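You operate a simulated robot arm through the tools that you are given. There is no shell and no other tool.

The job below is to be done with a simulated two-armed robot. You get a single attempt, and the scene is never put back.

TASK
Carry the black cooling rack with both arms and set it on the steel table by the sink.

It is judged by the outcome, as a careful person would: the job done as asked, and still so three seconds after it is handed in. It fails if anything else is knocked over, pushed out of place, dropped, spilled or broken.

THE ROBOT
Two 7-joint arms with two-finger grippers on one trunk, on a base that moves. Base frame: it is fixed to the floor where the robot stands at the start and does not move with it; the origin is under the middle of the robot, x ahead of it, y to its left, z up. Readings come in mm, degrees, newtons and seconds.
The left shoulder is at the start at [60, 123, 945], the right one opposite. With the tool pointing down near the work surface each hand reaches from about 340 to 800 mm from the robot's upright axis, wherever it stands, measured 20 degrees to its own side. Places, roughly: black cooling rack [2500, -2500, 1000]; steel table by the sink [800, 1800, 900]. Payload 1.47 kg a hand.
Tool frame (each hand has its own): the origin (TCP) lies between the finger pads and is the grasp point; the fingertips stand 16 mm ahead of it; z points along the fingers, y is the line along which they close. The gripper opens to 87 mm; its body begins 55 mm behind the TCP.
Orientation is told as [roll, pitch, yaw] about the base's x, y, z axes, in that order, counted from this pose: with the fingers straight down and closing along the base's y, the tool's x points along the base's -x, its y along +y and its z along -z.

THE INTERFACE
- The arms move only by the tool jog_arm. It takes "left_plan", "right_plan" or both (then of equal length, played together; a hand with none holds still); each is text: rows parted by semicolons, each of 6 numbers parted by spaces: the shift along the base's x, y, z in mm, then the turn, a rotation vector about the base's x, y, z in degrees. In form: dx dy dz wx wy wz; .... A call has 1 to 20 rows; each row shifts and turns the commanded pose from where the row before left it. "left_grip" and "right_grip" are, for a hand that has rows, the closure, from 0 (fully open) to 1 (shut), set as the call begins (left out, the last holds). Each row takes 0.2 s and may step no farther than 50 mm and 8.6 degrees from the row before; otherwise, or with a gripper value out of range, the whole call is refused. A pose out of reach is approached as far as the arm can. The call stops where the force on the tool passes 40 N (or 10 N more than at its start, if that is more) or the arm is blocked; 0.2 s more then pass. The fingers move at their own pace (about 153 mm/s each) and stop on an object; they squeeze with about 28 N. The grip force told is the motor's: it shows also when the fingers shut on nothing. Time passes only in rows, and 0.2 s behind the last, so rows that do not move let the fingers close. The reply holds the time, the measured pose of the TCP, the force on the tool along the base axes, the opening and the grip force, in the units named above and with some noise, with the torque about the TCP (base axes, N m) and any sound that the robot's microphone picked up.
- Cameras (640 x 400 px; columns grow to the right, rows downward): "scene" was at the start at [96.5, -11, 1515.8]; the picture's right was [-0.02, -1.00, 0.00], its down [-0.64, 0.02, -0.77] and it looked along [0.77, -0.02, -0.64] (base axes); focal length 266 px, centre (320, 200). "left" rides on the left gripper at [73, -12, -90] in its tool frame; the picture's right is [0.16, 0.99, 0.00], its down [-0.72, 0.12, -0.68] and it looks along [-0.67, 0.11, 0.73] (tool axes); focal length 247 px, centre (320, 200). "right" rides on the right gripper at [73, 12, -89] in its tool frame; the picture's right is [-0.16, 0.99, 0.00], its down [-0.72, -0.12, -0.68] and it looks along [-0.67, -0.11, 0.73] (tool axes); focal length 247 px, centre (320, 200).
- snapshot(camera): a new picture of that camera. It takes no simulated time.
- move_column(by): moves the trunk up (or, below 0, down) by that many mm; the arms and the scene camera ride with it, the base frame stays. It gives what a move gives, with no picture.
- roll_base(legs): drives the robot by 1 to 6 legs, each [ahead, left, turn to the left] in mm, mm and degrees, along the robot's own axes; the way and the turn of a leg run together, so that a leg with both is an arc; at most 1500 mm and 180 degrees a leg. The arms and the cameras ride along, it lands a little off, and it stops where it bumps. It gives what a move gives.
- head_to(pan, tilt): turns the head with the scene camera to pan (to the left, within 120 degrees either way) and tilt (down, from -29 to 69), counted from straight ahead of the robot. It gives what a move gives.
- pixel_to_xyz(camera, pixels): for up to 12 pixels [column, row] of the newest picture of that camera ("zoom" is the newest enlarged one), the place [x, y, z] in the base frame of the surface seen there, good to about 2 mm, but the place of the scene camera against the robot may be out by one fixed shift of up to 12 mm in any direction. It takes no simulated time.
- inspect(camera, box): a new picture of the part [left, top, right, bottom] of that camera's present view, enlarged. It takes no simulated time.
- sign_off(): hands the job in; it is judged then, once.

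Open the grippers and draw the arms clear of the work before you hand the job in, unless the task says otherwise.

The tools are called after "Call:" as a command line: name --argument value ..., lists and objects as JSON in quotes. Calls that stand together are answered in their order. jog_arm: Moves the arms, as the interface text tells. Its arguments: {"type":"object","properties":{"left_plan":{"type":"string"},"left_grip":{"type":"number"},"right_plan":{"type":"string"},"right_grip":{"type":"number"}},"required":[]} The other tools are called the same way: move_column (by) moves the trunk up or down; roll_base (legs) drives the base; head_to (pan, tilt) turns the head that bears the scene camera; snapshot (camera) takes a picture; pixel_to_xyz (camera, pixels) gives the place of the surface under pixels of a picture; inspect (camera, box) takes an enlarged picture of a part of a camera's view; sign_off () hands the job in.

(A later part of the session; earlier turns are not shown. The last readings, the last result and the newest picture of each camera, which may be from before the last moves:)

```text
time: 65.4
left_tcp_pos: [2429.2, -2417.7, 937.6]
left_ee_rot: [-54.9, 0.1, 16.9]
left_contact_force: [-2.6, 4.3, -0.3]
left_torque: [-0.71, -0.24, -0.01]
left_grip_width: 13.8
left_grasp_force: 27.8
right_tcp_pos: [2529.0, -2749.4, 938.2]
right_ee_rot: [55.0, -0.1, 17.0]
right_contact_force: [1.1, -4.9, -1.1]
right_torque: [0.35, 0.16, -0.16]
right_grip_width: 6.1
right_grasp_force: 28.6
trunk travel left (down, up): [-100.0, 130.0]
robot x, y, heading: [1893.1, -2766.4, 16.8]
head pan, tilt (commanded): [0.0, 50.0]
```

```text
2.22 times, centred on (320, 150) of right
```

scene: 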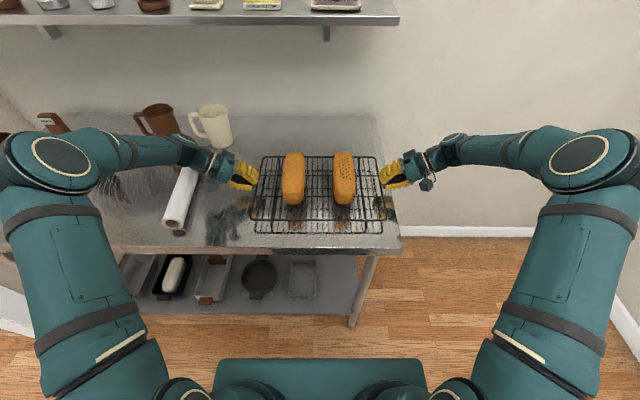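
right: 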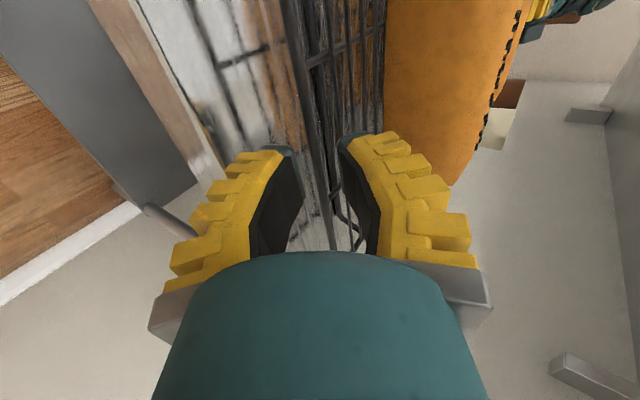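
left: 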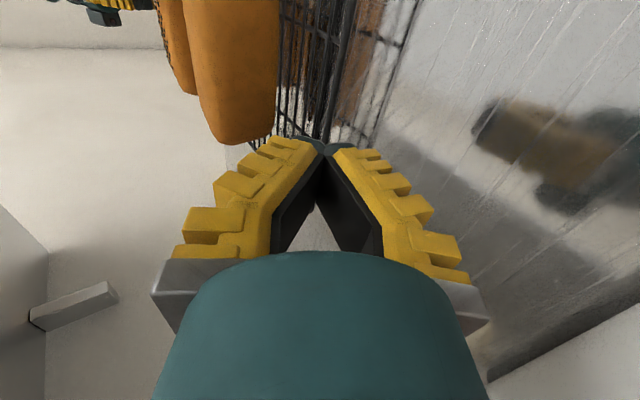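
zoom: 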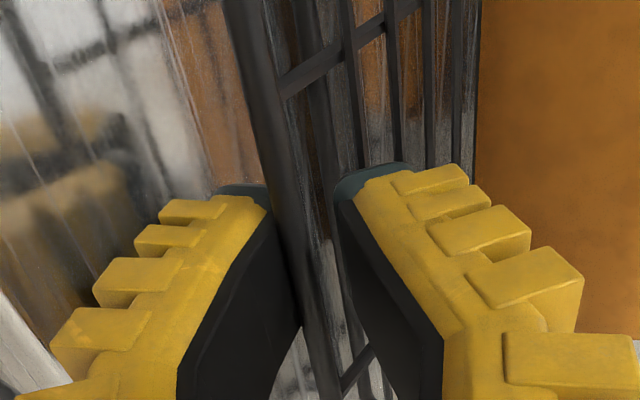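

Both grippers hold at 28 N — left across the frame and inner wire (13.8 mm), right locked at 6 mm. I lift slowly by 10 mm together.

Call:
jog_arm --left_plan "0 0 1.5 0 0 0; 0 0 2 0 0 0; 0 0 2 0 0 0; 0 0 2 0 0 0; 0 0 2.5 0 0 0; 0 0 0 0 0 0; 0 0 0 0 0 0" --right_plan "0 0 1.5 0 0 0; 0 0 2 0 0 0; 0 0 2 0 0 0; 0 0 2 0 0 0; 0 0 2.5 0 0 0; 0 0 0 0 0 0; 0 0 0 0 0 0"

Call:
inspect --camera "scene" --box '[180, 120, 440, 250]'

Call:
inspect --camera "left" --box '[230, 60, 410, 240]'

Call:
inspect --camera "right" --box '[230, 60, 410, 240]'

```text
time: 67.0
left_tcp_pos: [2429.2, -2415.8, 946.4]
left_ee_rot: [-55.1, 0.1, 17.0]
left_contact_force: [-0.6, 5.7, -2.5]
left_torque: [-0.66, -0.24, 0.1]
left_grip_width: 14.0
left_grasp_force: 28.0
right_tcp_pos: [2529.0, -2749.5, 947.8]
right_ee_rot: [54.9, -0.1, 16.9]
right_contact_force: [1.5, -5.5, -3.4]
right_torque: [0.36, 0.2, 0.03]
right_grip_width: 6.3
right_grasp_force: 27.9
trunk travel left (down, up): [-100.0, 130.0]
robot x, y, heading: [1892.3, -2761.9, 17.1]
head pan, tilt (commanded): [0.0, 50.0]
```

```text
2.46 times, centred on (310, 185) of scene
```

zoom: 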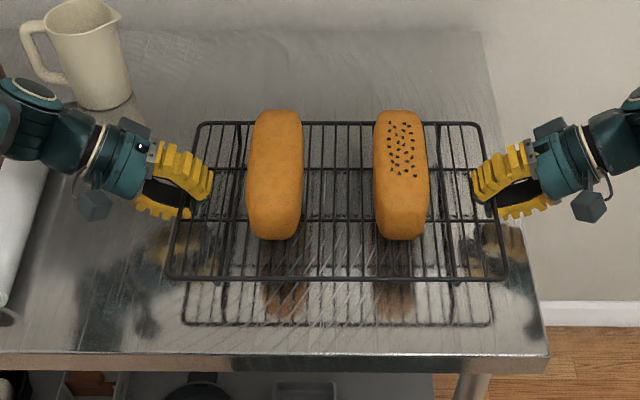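

```text
2.22 times, centred on (320, 150) of left
```

zoom: 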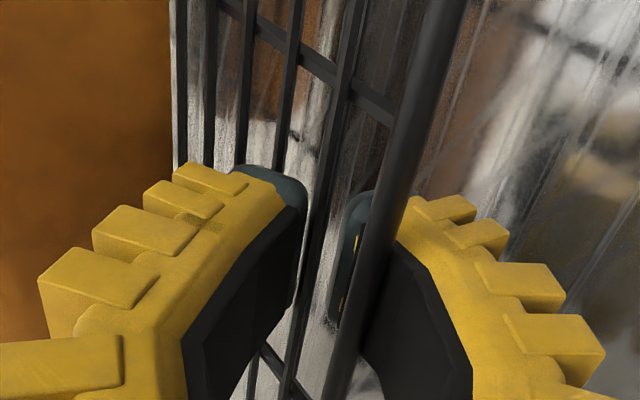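

```text
2.22 times, centred on (320, 150) of right
```

zoom: 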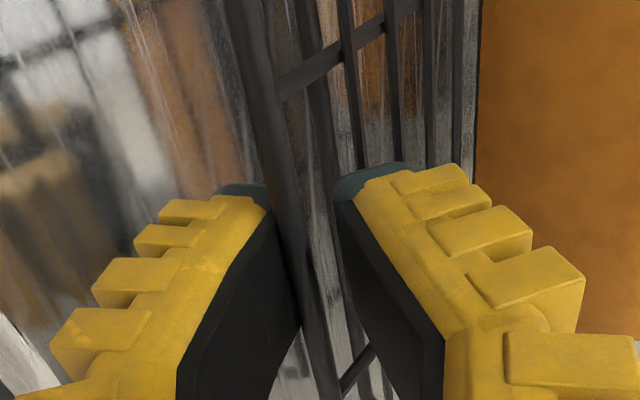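

The rack is off the table, level, with widths steady and ~6 N total weight. I continue lifting gently by another 90 mm.

Call:
jog_arm --left_plan "0 0 3 0 0 0; 0 0 5 0 0 0; 0 0 7 0 0 0; 0 0 8 0 0 0; 0 0 8 0 0 0; 0 0 8 0 0 0; 0 0 8 0 0 0; 0 0 8 0 0 0; 0 0 8 0 0 0; 0 0 8 0 0 0; 0 0 7 0 0 0; 0 0 5 0 0 0; 0 0 4 0 0 0; 0 0 2 0 0 0; 0 0 0 0 0 0" --right_plan "0 0 3 0 0 0; 0 0 5 0 0 0; 0 0 7 0 0 0; 0 0 8 0 0 0; 0 0 8 0 0 0; 0 0 8 0 0 0; 0 0 8 0 0 0; 0 0 8 0 0 0; 0 0 8 0 0 0; 0 0 8 0 0 0; 0 0 7 0 0 0; 0 0 5 0 0 0; 0 0 4 0 0 0; 0 0 2 0 0 0; 0 0 0 0 0 0"

Call:
snapshot --camera "scene"

```text
time: 70.2
left_tcp_pos: [2428.4, -2414.0, 1034.1]
left_ee_rot: [-55.0, 0.2, 17.1]
left_contact_force: [-11.1, 32.5, -0.6]
left_torque: [-0.49, -0.16, -0.51]
left_grip_width: 17.7
left_grasp_force: 27.9
right_tcp_pos: [2528.1, -2753.1, 1035.6]
right_ee_rot: [54.9, 0.0, 16.6]
right_contact_force: [10.4, -32.5, -4.8]
right_torque: [-0.33, -0.1, -0.03]
right_grip_width: 6.0
right_grasp_force: 27.7
trunk travel left (down, up): [-100.0, 130.0]
robot x, y, heading: [1892.8, -2767.5, 17.3]
head pan, tilt (commanded): [0.0, 50.0]
```

```text
taken
```

scene: 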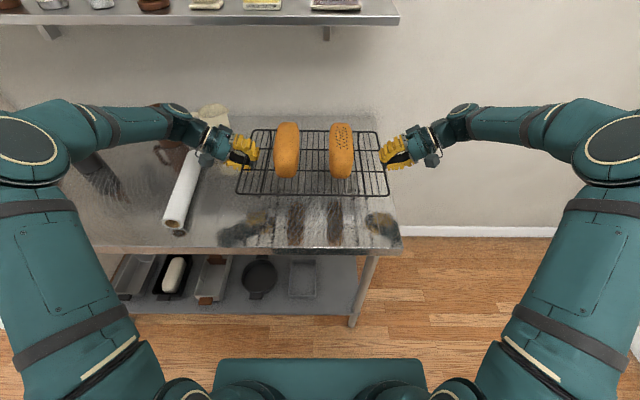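

The mutual squeeze along the rack rose to ~33 N and the left width changed to 17.7 mm. I look closely at both grips before going on.

Call:
inspect --camera "left" --box '[230, 60, 410, 240]'

Call:
inspect --camera "right" --box '[230, 60, 410, 240]'

Call:
inspect --camera "scene" --box '[200, 100, 300, 200]'

Call:
inspect --camera "scene" --box '[340, 100, 440, 200]'

```text
2.22 times, centred on (320, 150) of left
```

zoom: 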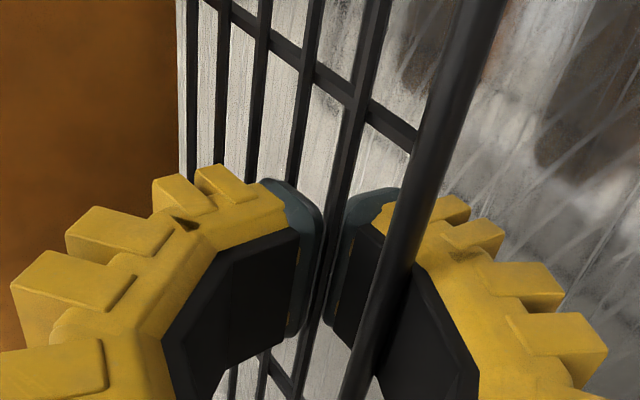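

```text
2.22 times, centred on (320, 150) of right
```

zoom: 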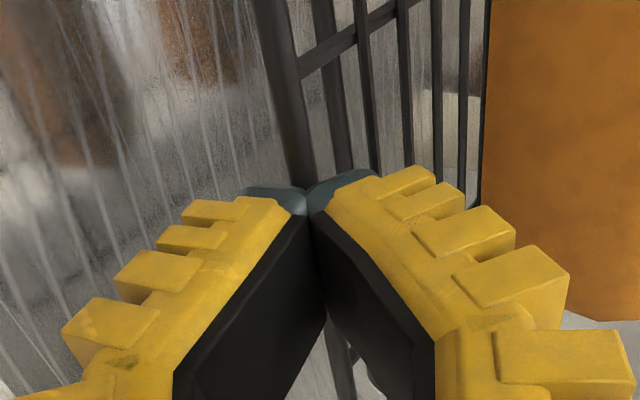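

```text
4.00 times, centred on (250, 150) of scene
```

zoom: 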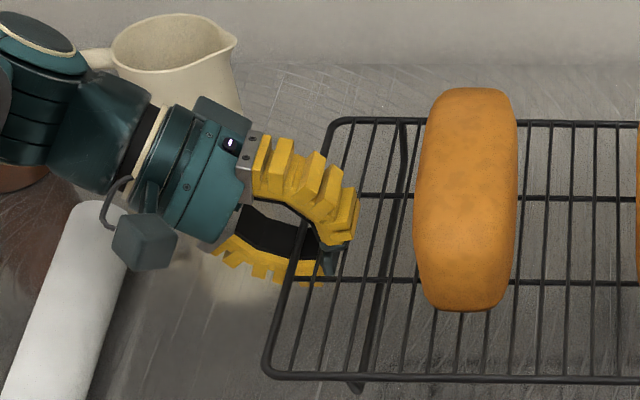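

```text
4.00 times, centred on (390, 150) of scene
```

zoom: 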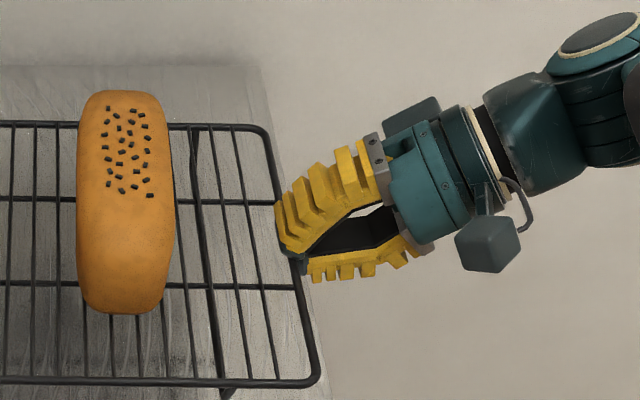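

The rack has crept left: the left hand now holds it deep, but the right tips are only pinching the frame at their very ends, so it may slip. I lower it straight back down to the table to re-grip.

Call:
jog_arm --left_plan "0 0 -3 0 0 0; 0 0 -5 0 0 0; 0 0 -7 0 0 0; 0 0 -8 0 0 0; 0 0 -8 0 0 0; 0 0 -8 0 0 0; 0 0 -8 0 0 0; 0 0 -8 0 0 0; 0 0 -8 0 0 0; 0 0 -8 0 0 0; 0 0 -7 0 0 0; 0 0 -5 0 0 0; 0 0 -4 0 0 0; 0 0 -3 0 0 0; 0 0 0 0 0 0" --right_plan "0 0 -3 0 0 0; 0 0 -5 0 0 0; 0 0 -7 0 0 0; 0 0 -8 0 0 0; 0 0 -8 0 0 0; 0 0 -8 0 0 0; 0 0 -8 0 0 0; 0 0 -8 0 0 0; 0 0 -8 0 0 0; 0 0 -8 0 0 0; 0 0 -7 0 0 0; 0 0 -5 0 0 0; 0 0 -4 0 0 0; 0 0 -3 0 0 0; 0 0 0 0 0 0"

Call:
snapshot --camera "scene"

Call:
inspect --camera "scene" --box '[180, 120, 440, 250]'

Call:
inspect --camera "right" --box '[230, 60, 410, 240]'

```text
time: 73.4
left_tcp_pos: [2428.4, -2415.9, 944.5]
left_ee_rot: [-54.8, 0.2, 17.0]
left_contact_force: [-7.5, 29.2, -1.3]
left_torque: [-0.64, -0.2, 0.5]
left_grip_width: 18.8
left_grasp_force: 28.2
right_tcp_pos: [2529.6, -2752.7, 946.3]
right_ee_rot: [54.8, 0.0, 16.8]
right_contact_force: [7.1, -29.2, -5.7]
right_torque: [-0.34, -0.05, 0.04]
right_grip_width: 0.1
right_grasp_force: 28.4
trunk travel left (down, up): [-100.0, 130.0]
robot x, y, heading: [1892.4, -2766.4, 17.1]
head pan, tilt (commanded): [0.0, 50.0]
```

```text
taken
```

scene: 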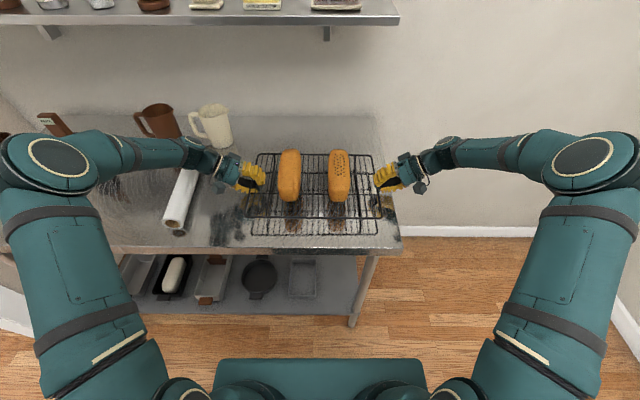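

```text
2.46 times, centred on (310, 185) of scene
```

zoom: 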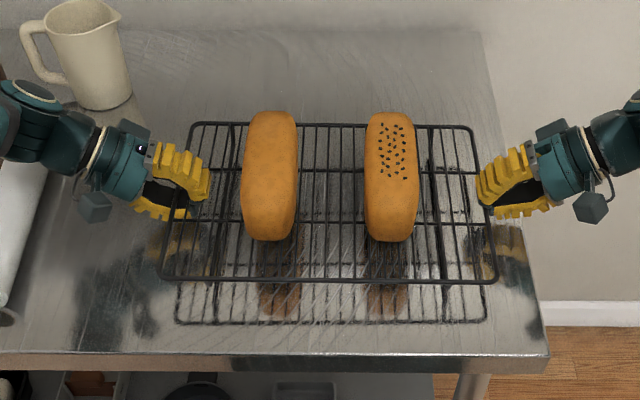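

```text
2.22 times, centred on (320, 150) of right
```

zoom: 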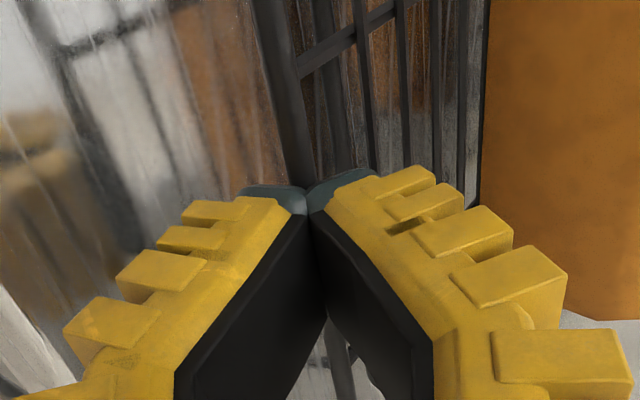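

The right tips have closed shut and only friction is bearing that end, about 8 mm above the table; I lower the last bit gently.

Call:
jog_arm --left_plan "0 0 -2 0 0 0; 0 0 -2 0 0 0; 0 0 -2 0 0 0; 0 0 -1.5 0 0 0; 0 0 -1 0 0 0; 0 0 0 0 0 0" --right_plan "0 0 -2 0 0 0; 0 0 -2 0 0 0; 0 0 -2 0 0 0; 0 0 -1.5 0 0 0; 0 0 -1 0 0 0; 0 0 0 0 0 0"

Call:
inspect --camera "scene" --box '[180, 120, 440, 250]'

```text
time: 74.8
left_tcp_pos: [2428.0, -2415.6, 937.7]
left_ee_rot: [-54.8, 0.1, 17.0]
left_contact_force: [-9.9, 31.0, -0.6]
left_torque: [-0.67, -0.22, -0.38]
left_grip_width: 18.7
left_grasp_force: 27.8
right_tcp_pos: [2529.0, -2753.2, 937.7]
right_ee_rot: [54.9, -0.2, 16.8]
right_contact_force: [11.4, -30.4, -3.1]
right_torque: [-0.2, -0.52, -0.06]
right_grip_width: 5.9
right_grasp_force: 27.9
trunk travel left (down, up): [-100.0, 130.0]
robot x, y, heading: [1892.9, -2765.2, 16.9]
head pan, tilt (commanded): [0.0, 50.0]
```

```text
2.46 times, centred on (310, 185) of scene
```

zoom: 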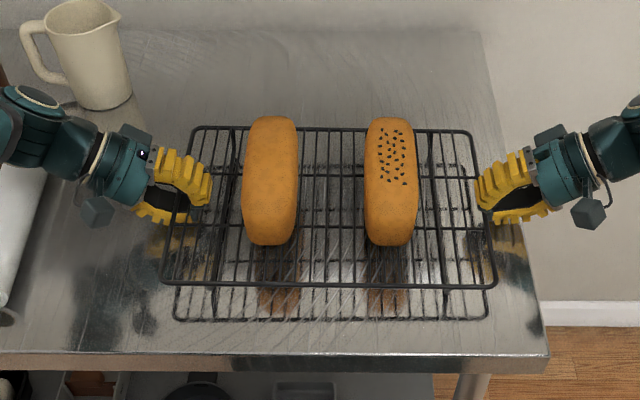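

The rack is back on the table with loaves in place, ~14 mm left of its first spot. I relieve the squeeze by easing only the right hand outward in small steps; the left hand keeps its deep hold.

Call:
jog_arm --right_plan "0.44 -1.44 0 0 0 0; 0.44 -1.44 0 0 0 0; 0.44 -1.44 0 0 0 0; 0.44 -1.44 0 0 0 0; 0.44 -1.44 0 0 0 0; 0.44 -1.44 0 0 0 0; 0 0 0 0 0 0" --left_plan "0 0 0 0 0 0; 0 0 0 0 0 0; 0 0 0 0 0 0; 0 0 0 0 0 0; 0 0 0 0 0 0; 0 0 0 0 0 0; 0 0 0 0 0 0"

Call:
inspect --camera "scene" --box '[180, 120, 440, 250]'

```text
time: 76.4
left_tcp_pos: [2429.3, -2418.3, 939.2]
left_ee_rot: [-55.2, 0.1, 16.8]
left_contact_force: [0.8, 5.1, 0.0]
left_torque: [-0.71, -0.36, 0.48]
left_grip_width: 18.3
left_grasp_force: 27.8
right_tcp_pos: [2530.3, -2757.7, 938.8]
right_ee_rot: [55.2, -0.1, 17.1]
right_contact_force: [0.3, -5.3, -0.9]
right_torque: [-0.05, 0.01, 0.0]
right_grip_width: 0.0
right_grasp_force: 27.8
trunk travel left (down, up): [-100.0, 130.0]
robot x, y, heading: [1895.5, -2766.8, 16.5]
head pan, tilt (commanded): [0.0, 50.0]
```

```text
2.46 times, centred on (310, 185) of scene
```

zoom: 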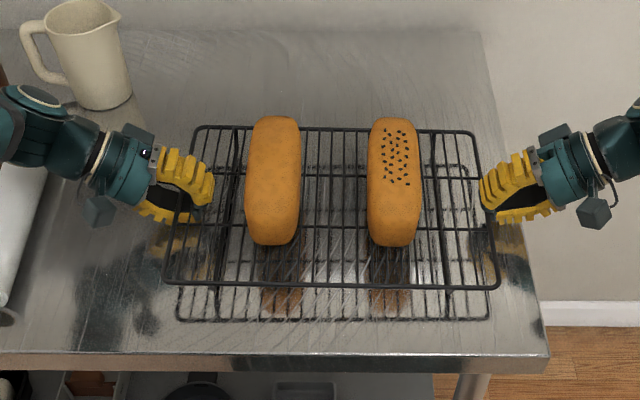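

The squeeze is relieved (5 N). I back the right hand 25 mm outward, then reopen it to 22 mm.

Call:
jog_arm --right_plan "2.42 -7.97 0 0 0 0; 2.42 -7.97 0 0 0 0; 2.42 -7.97 0 0 0 0; 0 0 0 0 0 0"

Call:
jog_arm --right_plan "0 0 0 0 0 0; 0 0 0 0 0 0; 0 0 0 0 0 0" --right_grip 0.82

Call:
snapshot --camera "right"

Call:
inspect --camera "right" --box '[230, 60, 410, 240]'

Call:
inspect --camera "left" --box '[230, 60, 410, 240]'

```text
time: 77.4
left_tcp_pos: [2427.7, -2419.2, 938.8]
left_ee_rot: [-55.0, 0.1, 16.8]
left_contact_force: [0.7, -2.7, -0.4]
left_torque: [-0.8, -0.29, -0.14]
left_grip_width: 18.1
left_grasp_force: 28.0
right_tcp_pos: [2538.0, -2781.4, 939.1]
right_ee_rot: [55.1, 0.0, 17.1]
right_contact_force: [-0.5, 0.8, 0.2]
right_torque: [0.0, 0.01, 0.02]
right_grip_width: 0.1
right_grasp_force: 27.9
trunk travel left (down, up): [-100.0, 130.0]
robot x, y, heading: [1892.3, -2766.6, 17.1]
head pan, tilt (commanded): [0.0, 50.0]
```

```text
time: 78.2
left_tcp_pos: [2427.0, -2418.4, 937.4]
left_ee_rot: [-55.1, 0.1, 16.9]
left_contact_force: [-0.8, -2.5, -1.0]
left_torque: [-0.8, -0.29, -0.44]
left_grip_width: 17.7
left_grasp_force: 28.0
right_tcp_pos: [2537.7, -2782.1, 939.3]
right_ee_rot: [55.1, 0.0, 16.8]
right_contact_force: [-0.2, 0.7, -0.3]
right_torque: [0.01, 0.0, 0.02]
right_grip_width: 22.2
right_grasp_force: 4.9
trunk travel left (down, up): [-100.0, 130.0]
robot x, y, heading: [1895.4, -2767.7, 17.0]
head pan, tilt (commanded): [0.0, 50.0]
```

```text
taken
```

right: 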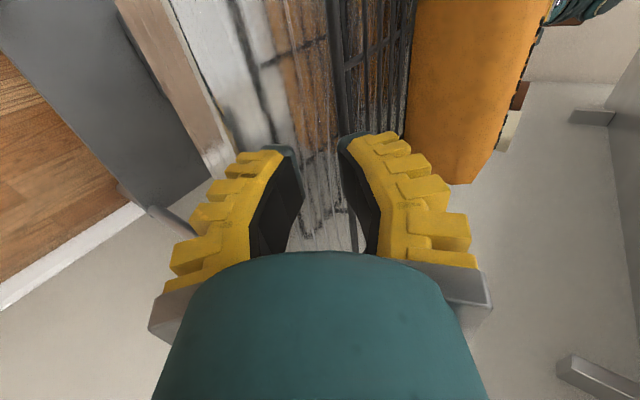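

```text
2.22 times, centred on (320, 150) of right
```

zoom: 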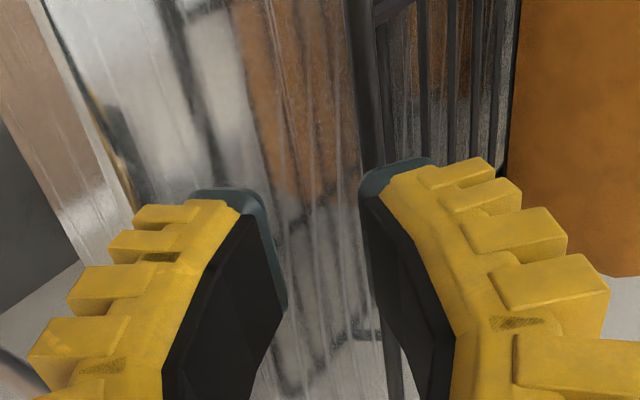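

```text
2.22 times, centred on (320, 150) of left
```

zoom: 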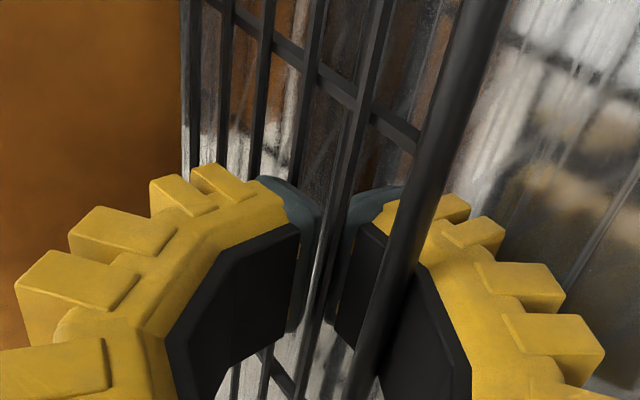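

I measure the right frame wire's new position and the fingertip positions.

Call:
pixel_to_xyz --camera "right" --pixels '[[334, 20], [337, 45], [340, 70], [343, 95], [346, 120], [358, 136], [350, 142], [285, 150], [378, 45], [366, 50], [393, 40], [352, 62]]'

Call:
inspect --camera "right" --box '[300, 0, 420, 130]'

```text
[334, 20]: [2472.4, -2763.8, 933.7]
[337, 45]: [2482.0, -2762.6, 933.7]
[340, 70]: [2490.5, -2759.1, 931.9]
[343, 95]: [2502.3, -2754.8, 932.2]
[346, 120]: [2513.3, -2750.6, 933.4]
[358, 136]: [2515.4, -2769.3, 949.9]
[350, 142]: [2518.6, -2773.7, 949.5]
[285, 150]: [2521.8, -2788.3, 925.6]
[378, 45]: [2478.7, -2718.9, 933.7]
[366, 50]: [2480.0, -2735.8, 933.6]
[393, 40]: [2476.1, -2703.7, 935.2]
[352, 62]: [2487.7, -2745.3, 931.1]
```

```text
3.08 times, centred on (360, 65) of right
```

zoom: 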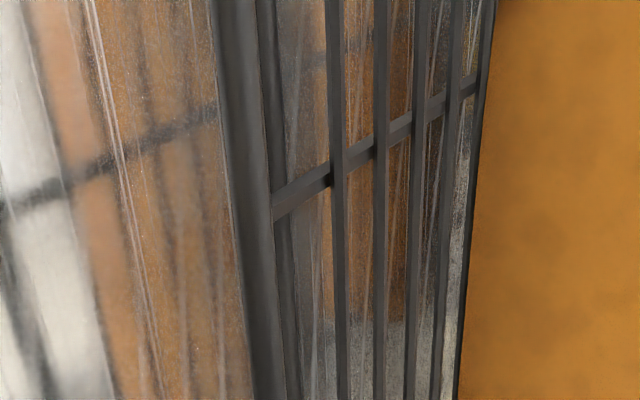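

The rack's right frame is now at v≈−167 and its first inner wire is ~24 mm inside, wider than on the left. I slide the right hand in again: first 25 mm at this height, then lower 2 mm and go deeper so the frame is fully caged.

Call:
jog_arm --right_plan "-1.82 5.98 0 0 0 0; -1.82 5.98 0 0 0 0; -1.82 5.98 0 0 0 0; -1.82 5.98 0 0 0 0; 0 0 -1 0 0 0; 0 0 -1 0 0 0; 0 0 0 0 0 0"

Call:
inspect --camera "right" --box '[230, 60, 410, 240]'

Call:
inspect --camera "scene" --box '[340, 140, 440, 220]'

```text
time: 79.8
left_tcp_pos: [2427.1, -2417.6, 937.7]
left_ee_rot: [-54.9, 0.1, 16.9]
left_contact_force: [-1.6, 0.0, 0.2]
left_torque: [-0.78, -0.24, -0.13]
left_grip_width: 17.7
left_grasp_force: 28.2
right_tcp_pos: [2529.7, -2759.0, 937.3]
right_ee_rot: [55.0, -0.1, 16.9]
right_contact_force: [-0.6, 0.6, 0.2]
right_torque: [0.07, 0.02, 0.03]
right_grip_width: 22.5
right_grasp_force: 4.5
trunk travel left (down, up): [-100.0, 130.0]
robot x, y, heading: [1890.8, -2772.1, 17.2]
head pan, tilt (commanded): [0.0, 50.0]
```

```text
2.22 times, centred on (320, 150) of right
```

zoom: 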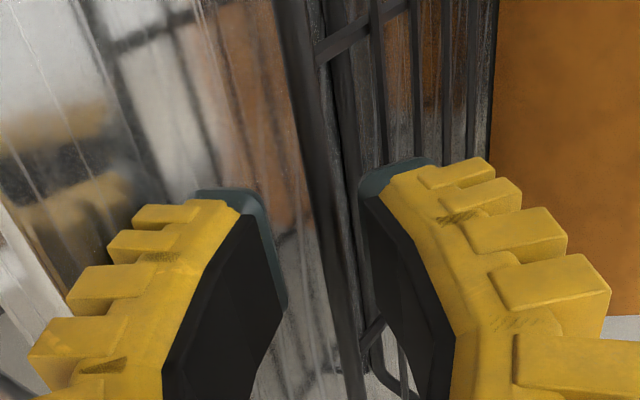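

```text
5.00 times, centred on (390, 180) of scene
```

zoom: 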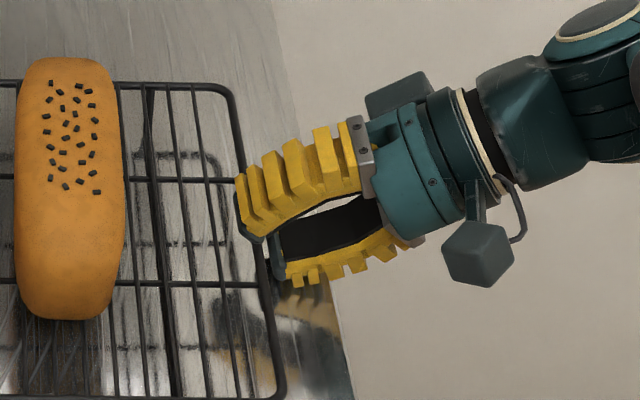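

The frame is inside the right jaws without contact. I go 22 mm deeper at this height.

Call:
jog_arm --right_plan "-1.64 5.41 0 0 0 0; -1.64 5.41 0 0 0 0; -1.64 5.41 0 0 0 0; -1.64 5.41 0 0 0 0; 0 0 0 0 0 0"

Call:
inspect --camera "right" --box '[230, 60, 410, 240]'

Call:
inspect --camera "scene" --box '[340, 140, 440, 220]'

```text
time: 81.0
left_tcp_pos: [2427.8, -2417.4, 939.0]
left_ee_rot: [-55.0, 0.1, 16.9]
left_contact_force: [1.1, 0.4, -0.2]
left_torque: [-0.77, -0.28, 0.02]
left_grip_width: 17.9
left_grasp_force: 27.9
right_tcp_pos: [2524.2, -2737.4, 935.7]
right_ee_rot: [55.1, -0.1, 17.0]
right_contact_force: [0.1, -1.3, -0.9]
right_torque: [-0.01, 0.01, -0.02]
right_grip_width: 22.8
right_grasp_force: 4.6
trunk travel left (down, up): [-100.0, 130.0]
robot x, y, heading: [1896.0, -2764.8, 17.0]
head pan, tilt (commanded): [0.0, 50.0]
```

```text
2.22 times, centred on (320, 150) of right
```

zoom: 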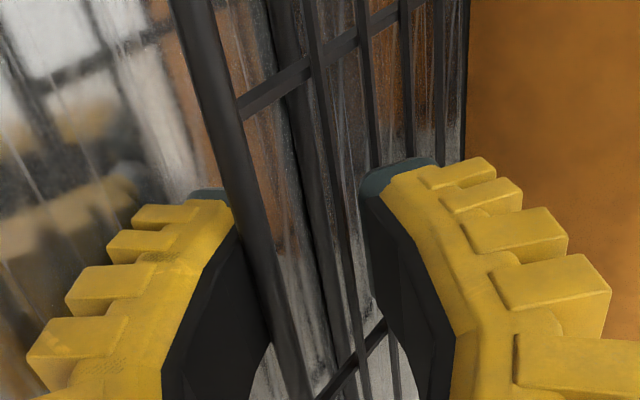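

```text
5.00 times, centred on (390, 180) of scene
```

zoom: 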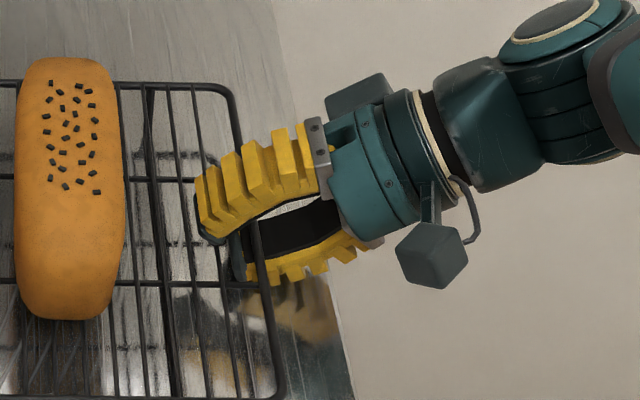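

The right jaws are now deep: frame inside near (230,150) and the upper tip past the first inner wire. I close the right gripper in stages.

Call:
jog_arm --right_plan "0 0 0 0 0 0; 0 0 0 0 0 0" --right_grip 0.9

Call:
jog_arm --right_plan "0 0 0 0 0 0; 0 0 0 0 0 0; 0 0 0 0 0 0" --right_grip 1.0

Call:
inspect --camera "right" --box '[230, 60, 410, 240]'

Call:
inspect --camera "left" --box '[230, 60, 410, 240]'

Call:
inspect --camera "scene" --box '[180, 120, 440, 250]'

```text
time: 81.6
left_tcp_pos: [2428.9, -2417.5, 937.8]
left_ee_rot: [-55.0, 0.1, 16.9]
left_contact_force: [0.0, 1.5, -1.2]
left_torque: [-0.78, -0.23, -0.03]
left_grip_width: 17.9
left_grasp_force: 27.7
right_tcp_pos: [2523.4, -2736.9, 935.1]
right_ee_rot: [55.1, -0.1, 16.9]
right_contact_force: [0.8, -1.1, -5.3]
right_torque: [0.01, 0.03, 0.06]
right_grip_width: 18.5
right_grasp_force: 7.6
trunk travel left (down, up): [-100.0, 130.0]
robot x, y, heading: [1888.9, -2764.2, 17.0]
head pan, tilt (commanded): [0.0, 50.0]
```

```text
time: 82.4
left_tcp_pos: [2427.9, -2416.6, 937.7]
left_ee_rot: [-55.0, 0.1, 16.9]
left_contact_force: [-0.2, 1.6, -3.3]
left_torque: [-0.77, -0.29, 0.19]
left_grip_width: 18.2
left_grasp_force: 27.5
right_tcp_pos: [2524.8, -2736.2, 935.7]
right_ee_rot: [55.0, -0.1, 16.8]
right_contact_force: [0.6, -1.6, -0.7]
right_torque: [0.71, 0.31, -0.06]
right_grip_width: 11.8
right_grasp_force: 28.0
trunk travel left (down, up): [-100.0, 130.0]
robot x, y, heading: [1889.1, -2762.7, 16.8]
head pan, tilt (commanded): [0.0, 50.0]
```

```text
2.22 times, centred on (320, 150) of right
```

zoom: 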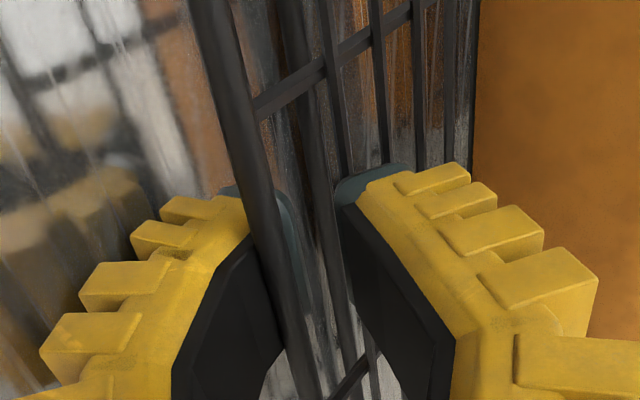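

```text
2.22 times, centred on (320, 150) of left
```

zoom: 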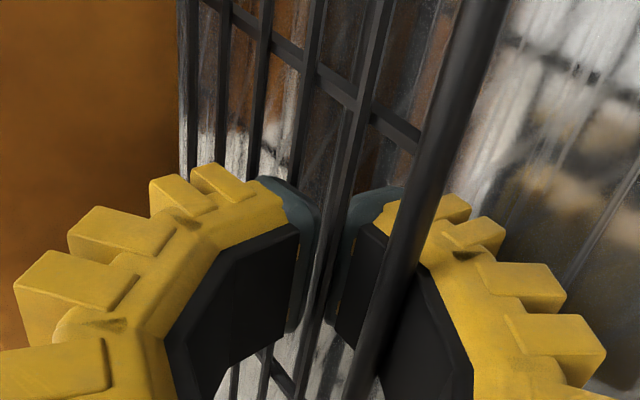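

```text
2.46 times, centred on (310, 185) of scene
```

zoom: 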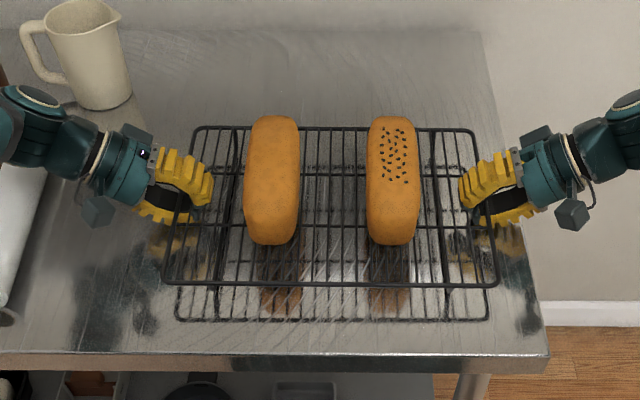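

Both hands now hold symmetrically (±0.75 N·m, 28 N each) with almost no lateral squeeze. I lift 10 mm and check for creep.

Call:
jog_arm --left_plan "0 0 1.5 0 0 0; 0 0 2 0 0 0; 0 0 2 0 0 0; 0 0 2 0 0 0; 0 0 2.5 0 0 0; 0 0 0 0 0 0; 0 0 0 0 0 0; 0 0 0 0 0 0" --right_plan "0 0 1.5 0 0 0; 0 0 2 0 0 0; 0 0 2 0 0 0; 0 0 2 0 0 0; 0 0 2.5 0 0 0; 0 0 0 0 0 0; 0 0 0 0 0 0; 0 0 0 0 0 0"

Call:
inspect --camera "right" --box '[230, 60, 410, 240]'

Call:
inspect --camera "scene" --box '[180, 120, 440, 250]'

```text
time: 84.2
left_tcp_pos: [2428.8, -2416.3, 947.0]
left_ee_rot: [-55.0, 0.1, 16.9]
left_contact_force: [-3.0, 0.6, -2.9]
left_torque: [-0.77, -0.26, -0.35]
left_grip_width: 18.0
left_grasp_force: 27.8
right_tcp_pos: [2524.3, -2737.0, 945.6]
right_ee_rot: [55.0, -0.1, 17.0]
right_contact_force: [1.7, 0.3, -3.7]
right_torque: [0.7, 0.27, -0.21]
right_grip_width: 11.2
right_grasp_force: 28.2
trunk travel left (down, up): [-100.0, 130.0]
robot x, y, heading: [1894.0, -2763.8, 16.9]
head pan, tilt (commanded): [0.0, 50.0]
```

```text
2.22 times, centred on (320, 150) of right
```

zoom: 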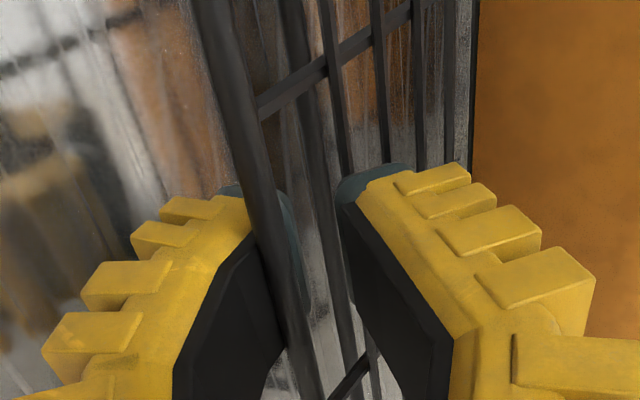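

```text
2.46 times, centred on (310, 185) of scene
```

zoom: 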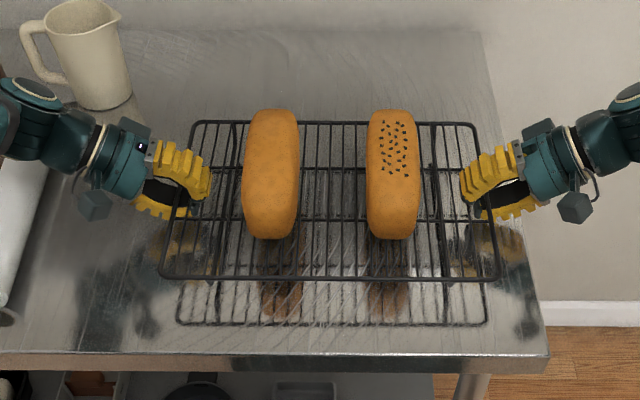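

Stable at +10 mm with both ends sharing ~3 N. I use the trunk column for the rest of the lift so the arms don't move relative to each other — 40 mm first.

Call:
move_column --by 40

Call:
inspect --camera "right" --box '[230, 60, 410, 240]'

Call:
snapshot --camera "scene"

```text
time: 85.0
left_tcp_pos: [2429.4, -2416.2, 987.5]
left_ee_rot: [-55.1, 0.1, 17.0]
left_contact_force: [-1.4, 0.6, -3.2]
left_torque: [-0.79, -0.26, -0.35]
left_grip_width: 18.1
left_grasp_force: 28.0
right_tcp_pos: [2525.1, -2737.4, 985.7]
right_ee_rot: [55.1, -0.1, 16.9]
right_contact_force: [1.8, -1.2, -3.2]
right_torque: [0.64, 0.29, -0.13]
right_grip_width: 11.4
right_grasp_force: 28.1
trunk travel left (down, up): [-140.0, 90.0]
robot x, y, heading: [1892.9, -2765.8, 17.1]
head pan, tilt (commanded): [0.0, 50.0]
```

```text
2.22 times, centred on (320, 150) of right
```

zoom: 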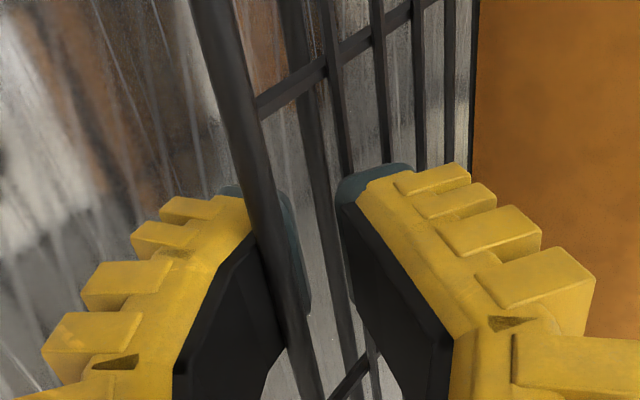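

```text
taken
```

scene: 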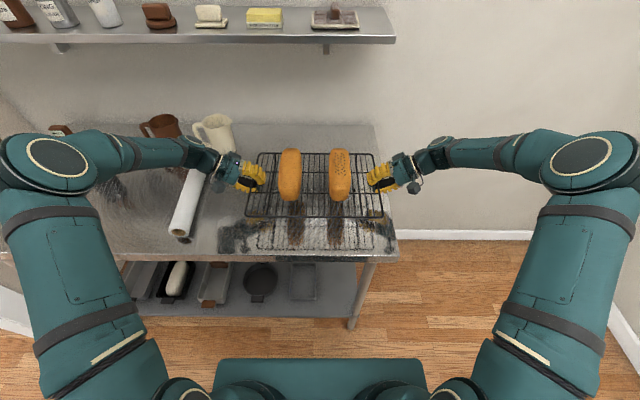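

Very steady (widths 18.1 / 11.4, forces ~3 N). I raise 30 mm more and measure my elbow span for the doorway.

Call:
move_column --by 30

Call:
snapshot --camera "scene"

Call:
pixel_to_xyz --camera "scene" --pixels '[[55, 160], [4, 160], [2, 200], [20, 260], [580, 160], [636, 160], [634, 200], [620, 260], [250, 178], [382, 178], [320, 165], [290, 155]]'

```text
time: 85.8
left_tcp_pos: [2428.8, -2416.4, 1016.3]
left_ee_rot: [-55.0, 0.1, 16.9]
left_contact_force: [-1.3, 0.7, -3.0]
left_torque: [-0.78, -0.26, -0.21]
left_grip_width: 18.1
left_grasp_force: 27.6
right_tcp_pos: [2525.2, -2737.7, 1017.0]
right_ee_rot: [55.1, -0.1, 16.9]
right_contact_force: [0.6, -1.8, -3.2]
right_torque: [0.74, 0.29, -0.07]
right_grip_width: 11.2
right_grasp_force: 27.1
trunk travel left (down, up): [-170.0, 60.0]
robot x, y, heading: [1889.3, -2758.6, 17.1]
head pan, tilt (commanded): [0.0, 50.0]
```

```text
taken
```

scene: 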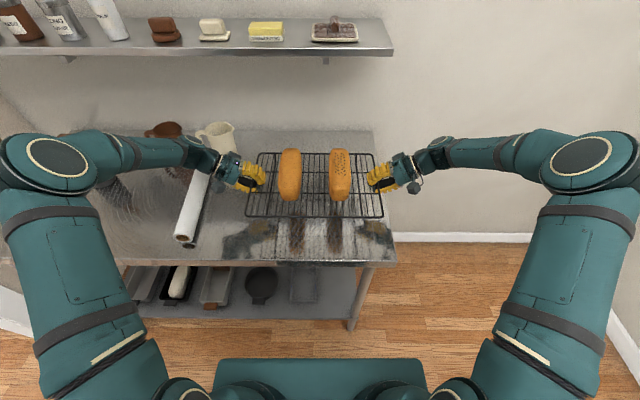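

```text
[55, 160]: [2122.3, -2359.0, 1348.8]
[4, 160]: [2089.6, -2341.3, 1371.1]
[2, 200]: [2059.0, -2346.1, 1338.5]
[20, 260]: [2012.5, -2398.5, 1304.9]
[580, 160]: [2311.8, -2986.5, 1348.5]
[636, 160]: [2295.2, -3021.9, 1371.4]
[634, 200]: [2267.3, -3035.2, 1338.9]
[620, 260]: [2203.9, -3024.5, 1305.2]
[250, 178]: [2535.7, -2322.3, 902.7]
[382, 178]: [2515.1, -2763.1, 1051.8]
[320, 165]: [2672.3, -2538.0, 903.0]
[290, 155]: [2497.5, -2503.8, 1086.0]
```

Elbow span is about ±380 mm, fine for the 1220 mm doorway. I back straight away from the table, first 150 mm to see how the load behaves.

Call:
roll_base --legs '[[-150, 0, 0]]'

Call:
snapshot --camera "scene"

```text
time: 87.1
left_tcp_pos: [2283.5, -2461.2, 1017.3]
left_ee_rot: [-55.0, 0.1, 17.0]
left_contact_force: [0.2, 0.8, -2.8]
left_torque: [-0.74, -0.29, 0.07]
left_grip_width: 17.9
left_grasp_force: 28.2
right_tcp_pos: [2380.5, -2780.8, 1018.1]
right_ee_rot: [55.1, -0.1, 16.9]
right_contact_force: [0.1, -1.0, -3.1]
right_torque: [0.7, 0.24, 0.03]
right_grip_width: 11.6
right_grasp_force: 28.6
trunk travel left (down, up): [-170.0, 60.0]
robot x, y, heading: [1751.5, -2810.1, 16.7]
head pan, tilt (commanded): [0.0, 50.0]
```

```text
taken
```

scene: 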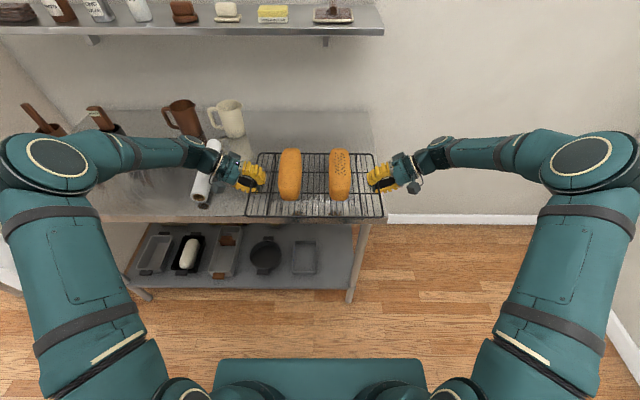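

Load is unchanged. I back off 280 mm more and then turn left to face +y (heading 90).

Call:
roll_base --legs '[[-280, 0, 0]]'

Call:
roll_base --legs '[[0, 0, 35]]'

Call:
snapshot --camera "scene"

```text
time: 89.1
left_tcp_pos: [2014.9, -2544.0, 1017.6]
left_ee_rot: [-55.0, 0.1, 16.9]
left_contact_force: [-0.6, 1.0, -2.3]
left_torque: [-0.76, -0.24, 0.08]
left_grip_width: 18.2
left_grasp_force: 27.6
right_tcp_pos: [2111.1, -2864.5, 1016.8]
right_ee_rot: [55.1, -0.2, 16.9]
right_contact_force: [0.3, -1.5, -2.8]
right_torque: [0.7, 0.25, -0.09]
right_grip_width: 11.7
right_grasp_force: 28.1
trunk travel left (down, up): [-170.0, 60.0]
robot x, y, heading: [1481.6, -2891.4, 16.8]
head pan, tilt (commanded): [0.0, 50.0]
```

```text
time: 91.2
left_tcp_pos: [1715.6, -2295.8, 1016.3]
left_ee_rot: [-55.0, 0.1, 52.3]
left_contact_force: [-1.8, 1.4, -2.3]
left_torque: [-0.46, -0.67, 0.09]
left_grip_width: 18.0
left_grasp_force: 27.7
right_tcp_pos: [1980.2, -2501.4, 1016.0]
right_ee_rot: [55.0, -0.1, 52.3]
right_contact_force: [0.8, -0.7, -3.3]
right_torque: [0.4, 0.57, -0.15]
right_grip_width: 11.5
right_grasp_force: 27.8
trunk travel left (down, up): [-170.0, 60.0]
robot x, y, heading: [1482.0, -2888.8, 52.3]
head pan, tilt (commanded): [0.0, 50.0]
```

```text
taken
```

scene: 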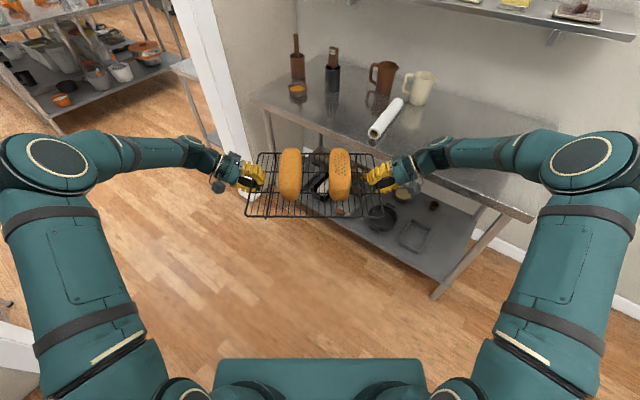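

Everything held steady; the doorway pillar is at (215,60) ahead-left. I finish the turn to heading 90 and shift left to the doorway's centre line x≈1280.

Call:
roll_base --legs '[[0, 0, 37.7], [0, 200, 0]]'

Call:
head_to --pan 0 --tilt 35

Call:
snapshot --camera "scene"

```text
time: 95.3
left_tcp_pos: [1111.8, -2270.9, 1017.2]
left_ee_rot: [-55.1, 0.1, 89.2]
left_contact_force: [-2.9, -0.1, -2.8]
left_torque: [0.04, -0.8, -0.08]
left_grip_width: 18.0
left_grasp_force: 27.9
right_tcp_pos: [1447.1, -2277.4, 1016.3]
right_ee_rot: [55.0, -0.1, 89.2]
right_contact_force: [2.6, -0.2, -3.5]
right_torque: [-0.07, 0.74, 0.03]
right_grip_width: 12.0
right_grasp_force: 27.7
trunk travel left (down, up): [-170.0, 60.0]
robot x, y, heading: [1281.0, -2889.9, 89.2]
head pan, tilt (commanded): [0.0, 50.0]
```

```text
time: 96.1
left_tcp_pos: [1112.4, -2272.2, 1016.2]
left_ee_rot: [-55.1, 0.0, 89.2]
left_contact_force: [-1.0, -0.1, -2.1]
left_torque: [0.03, -0.81, -0.03]
left_grip_width: 17.5
left_grasp_force: 28.0
right_tcp_pos: [1446.8, -2276.9, 1016.1]
right_ee_rot: [55.2, 0.0, 89.2]
right_contact_force: [1.9, 0.0, -3.5]
right_torque: [-0.1, 0.71, 0.16]
right_grip_width: 11.7
right_grasp_force: 28.0
trunk travel left (down, up): [-170.0, 60.0]
robot x, y, heading: [1280.1, -2886.8, 89.2]
head pan, tilt (commanded): [0.0, 35.0]
```

```text
taken
```

scene: 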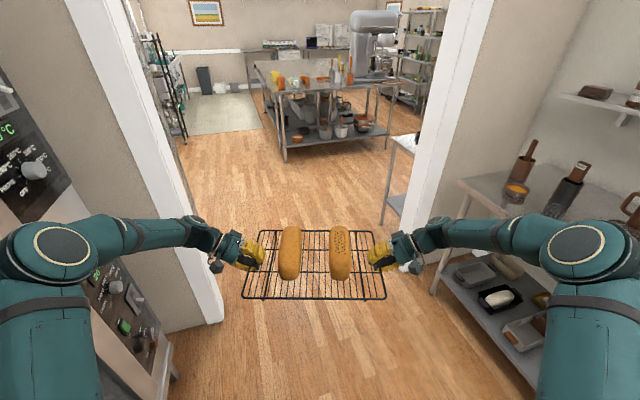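

I'm facing the doorway; the oven is close on my left (panel at (60,180)). I measure the oven face, pillars and the path ahead.

Call:
pixel_to_xyz --camera "scene" --pixels '[[140, 335], [40, 160], [100, 300], [165, 350], [205, 310], [180, 200], [125, 60], [425, 150], [410, 260], [390, 215], [286, 155], [182, 140]]'

Call:
pixel_to_xyz --camera "scene" --pixels '[[50, 235], [590, 240], [270, 80], [255, 65], [388, 140], [305, 150], [345, 80], [280, 82], [215, 130], [160, 60], [440, 265], [300, 88]]'

```text
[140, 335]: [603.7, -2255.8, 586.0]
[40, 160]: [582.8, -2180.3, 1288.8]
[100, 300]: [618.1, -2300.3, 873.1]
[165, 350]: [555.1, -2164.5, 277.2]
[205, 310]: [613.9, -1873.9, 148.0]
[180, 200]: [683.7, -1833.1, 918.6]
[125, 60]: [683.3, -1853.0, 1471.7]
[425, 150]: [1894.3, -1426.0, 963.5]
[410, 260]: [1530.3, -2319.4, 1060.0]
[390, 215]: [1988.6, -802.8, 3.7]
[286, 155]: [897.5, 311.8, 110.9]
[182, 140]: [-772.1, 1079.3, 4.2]
```

```text
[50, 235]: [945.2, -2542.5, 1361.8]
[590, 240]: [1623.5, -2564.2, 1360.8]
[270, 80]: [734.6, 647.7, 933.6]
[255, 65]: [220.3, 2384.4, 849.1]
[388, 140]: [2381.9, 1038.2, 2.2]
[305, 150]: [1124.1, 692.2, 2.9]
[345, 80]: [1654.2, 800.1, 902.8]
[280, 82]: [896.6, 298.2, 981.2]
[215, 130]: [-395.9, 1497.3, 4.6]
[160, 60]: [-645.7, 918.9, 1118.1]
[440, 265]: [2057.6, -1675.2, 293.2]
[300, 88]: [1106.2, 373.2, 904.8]
```

The opening is x 684–1894 and I'm at 1281 — centred. I drive ahead through the doorway to y≈−850, stopping well short of the island (its end at y≈300).

Call:
roll_base --legs '[[1300, 0, 0.8], [730, 0, 0]]'

Call:
snapshot --camera "scene"

```text
time: 106.2
left_tcp_pos: [1083.2, -246.2, 1015.9]
left_ee_rot: [-55.1, 0.3, 91.0]
left_contact_force: [-3.6, 0.0, -3.8]
left_torque: [0.03, -0.77, -0.03]
left_grip_width: 17.4
left_grasp_force: 28.2
right_tcp_pos: [1418.3, -241.9, 1015.9]
right_ee_rot: [55.0, 0.0, 91.0]
right_contact_force: [1.8, 1.2, -3.0]
right_torque: [-0.05, 0.75, 0.04]
right_grip_width: 12.4
right_grasp_force: 28.5
trunk travel left (down, up): [-170.0, 60.0]
robot x, y, heading: [1266.4, -857.4, 91.1]
head pan, tilt (commanded): [0.0, 35.0]
```

```text
taken
```

scene: 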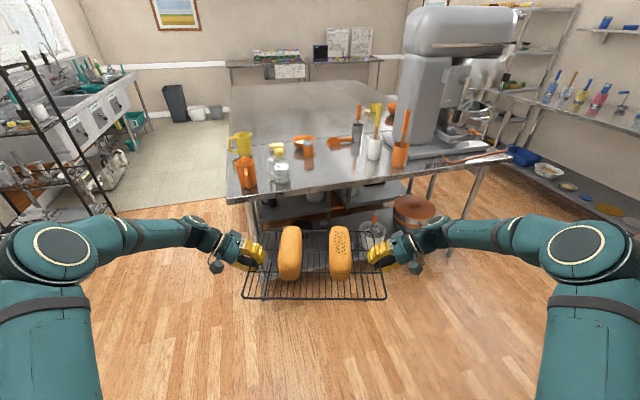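

The island is clear now: a cluttered near half (mugs, mixer) and a large empty far half beside the sinks on the left. I measure the corners and the aisle.

Call:
pixel_to_xyz --camera "scene" --pixels '[[230, 197], [232, 180], [231, 140], [232, 88], [395, 82], [300, 110], [350, 130], [260, 135], [508, 157], [115, 212], [148, 125], [140, 200]]'

Call:
pixel_to_xyz --camera "scene" --pixels '[[240, 100], [240, 120], [280, 95], [370, 100], [88, 215], [60, 120], [100, 110], [185, 118], [232, 110], [225, 75], [245, 85], [320, 90]]'

Call:
inspect --camera "scene" --box '[200, 60, 440, 210]'

```text
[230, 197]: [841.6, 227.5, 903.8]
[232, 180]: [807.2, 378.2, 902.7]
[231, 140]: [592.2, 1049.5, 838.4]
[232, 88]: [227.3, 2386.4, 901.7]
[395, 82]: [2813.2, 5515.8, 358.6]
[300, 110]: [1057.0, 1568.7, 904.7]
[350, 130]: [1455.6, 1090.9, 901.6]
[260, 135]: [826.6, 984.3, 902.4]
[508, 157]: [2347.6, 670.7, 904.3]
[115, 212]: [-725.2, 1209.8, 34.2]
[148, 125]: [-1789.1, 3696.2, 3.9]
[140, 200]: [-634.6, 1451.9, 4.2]
```

```text
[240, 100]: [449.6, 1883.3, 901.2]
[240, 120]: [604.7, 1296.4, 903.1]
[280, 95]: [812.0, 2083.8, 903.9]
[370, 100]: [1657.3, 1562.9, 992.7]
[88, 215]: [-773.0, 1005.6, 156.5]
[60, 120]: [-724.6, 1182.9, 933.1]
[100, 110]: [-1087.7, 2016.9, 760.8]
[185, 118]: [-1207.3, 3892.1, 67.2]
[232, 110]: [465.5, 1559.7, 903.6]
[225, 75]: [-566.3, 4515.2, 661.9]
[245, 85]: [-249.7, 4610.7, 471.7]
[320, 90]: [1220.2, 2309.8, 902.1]
```

```text
2.67 times, centred on (320, 135) of scene
```

zoom: 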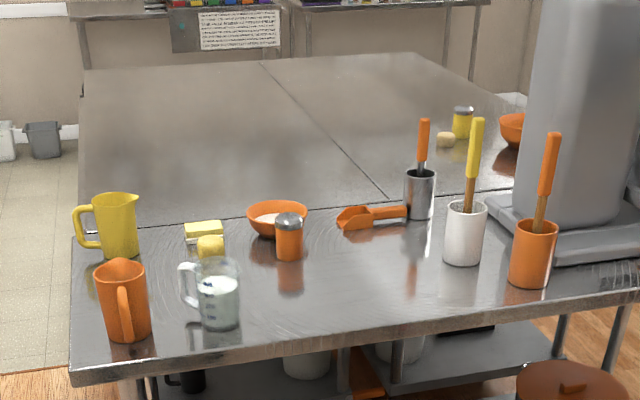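

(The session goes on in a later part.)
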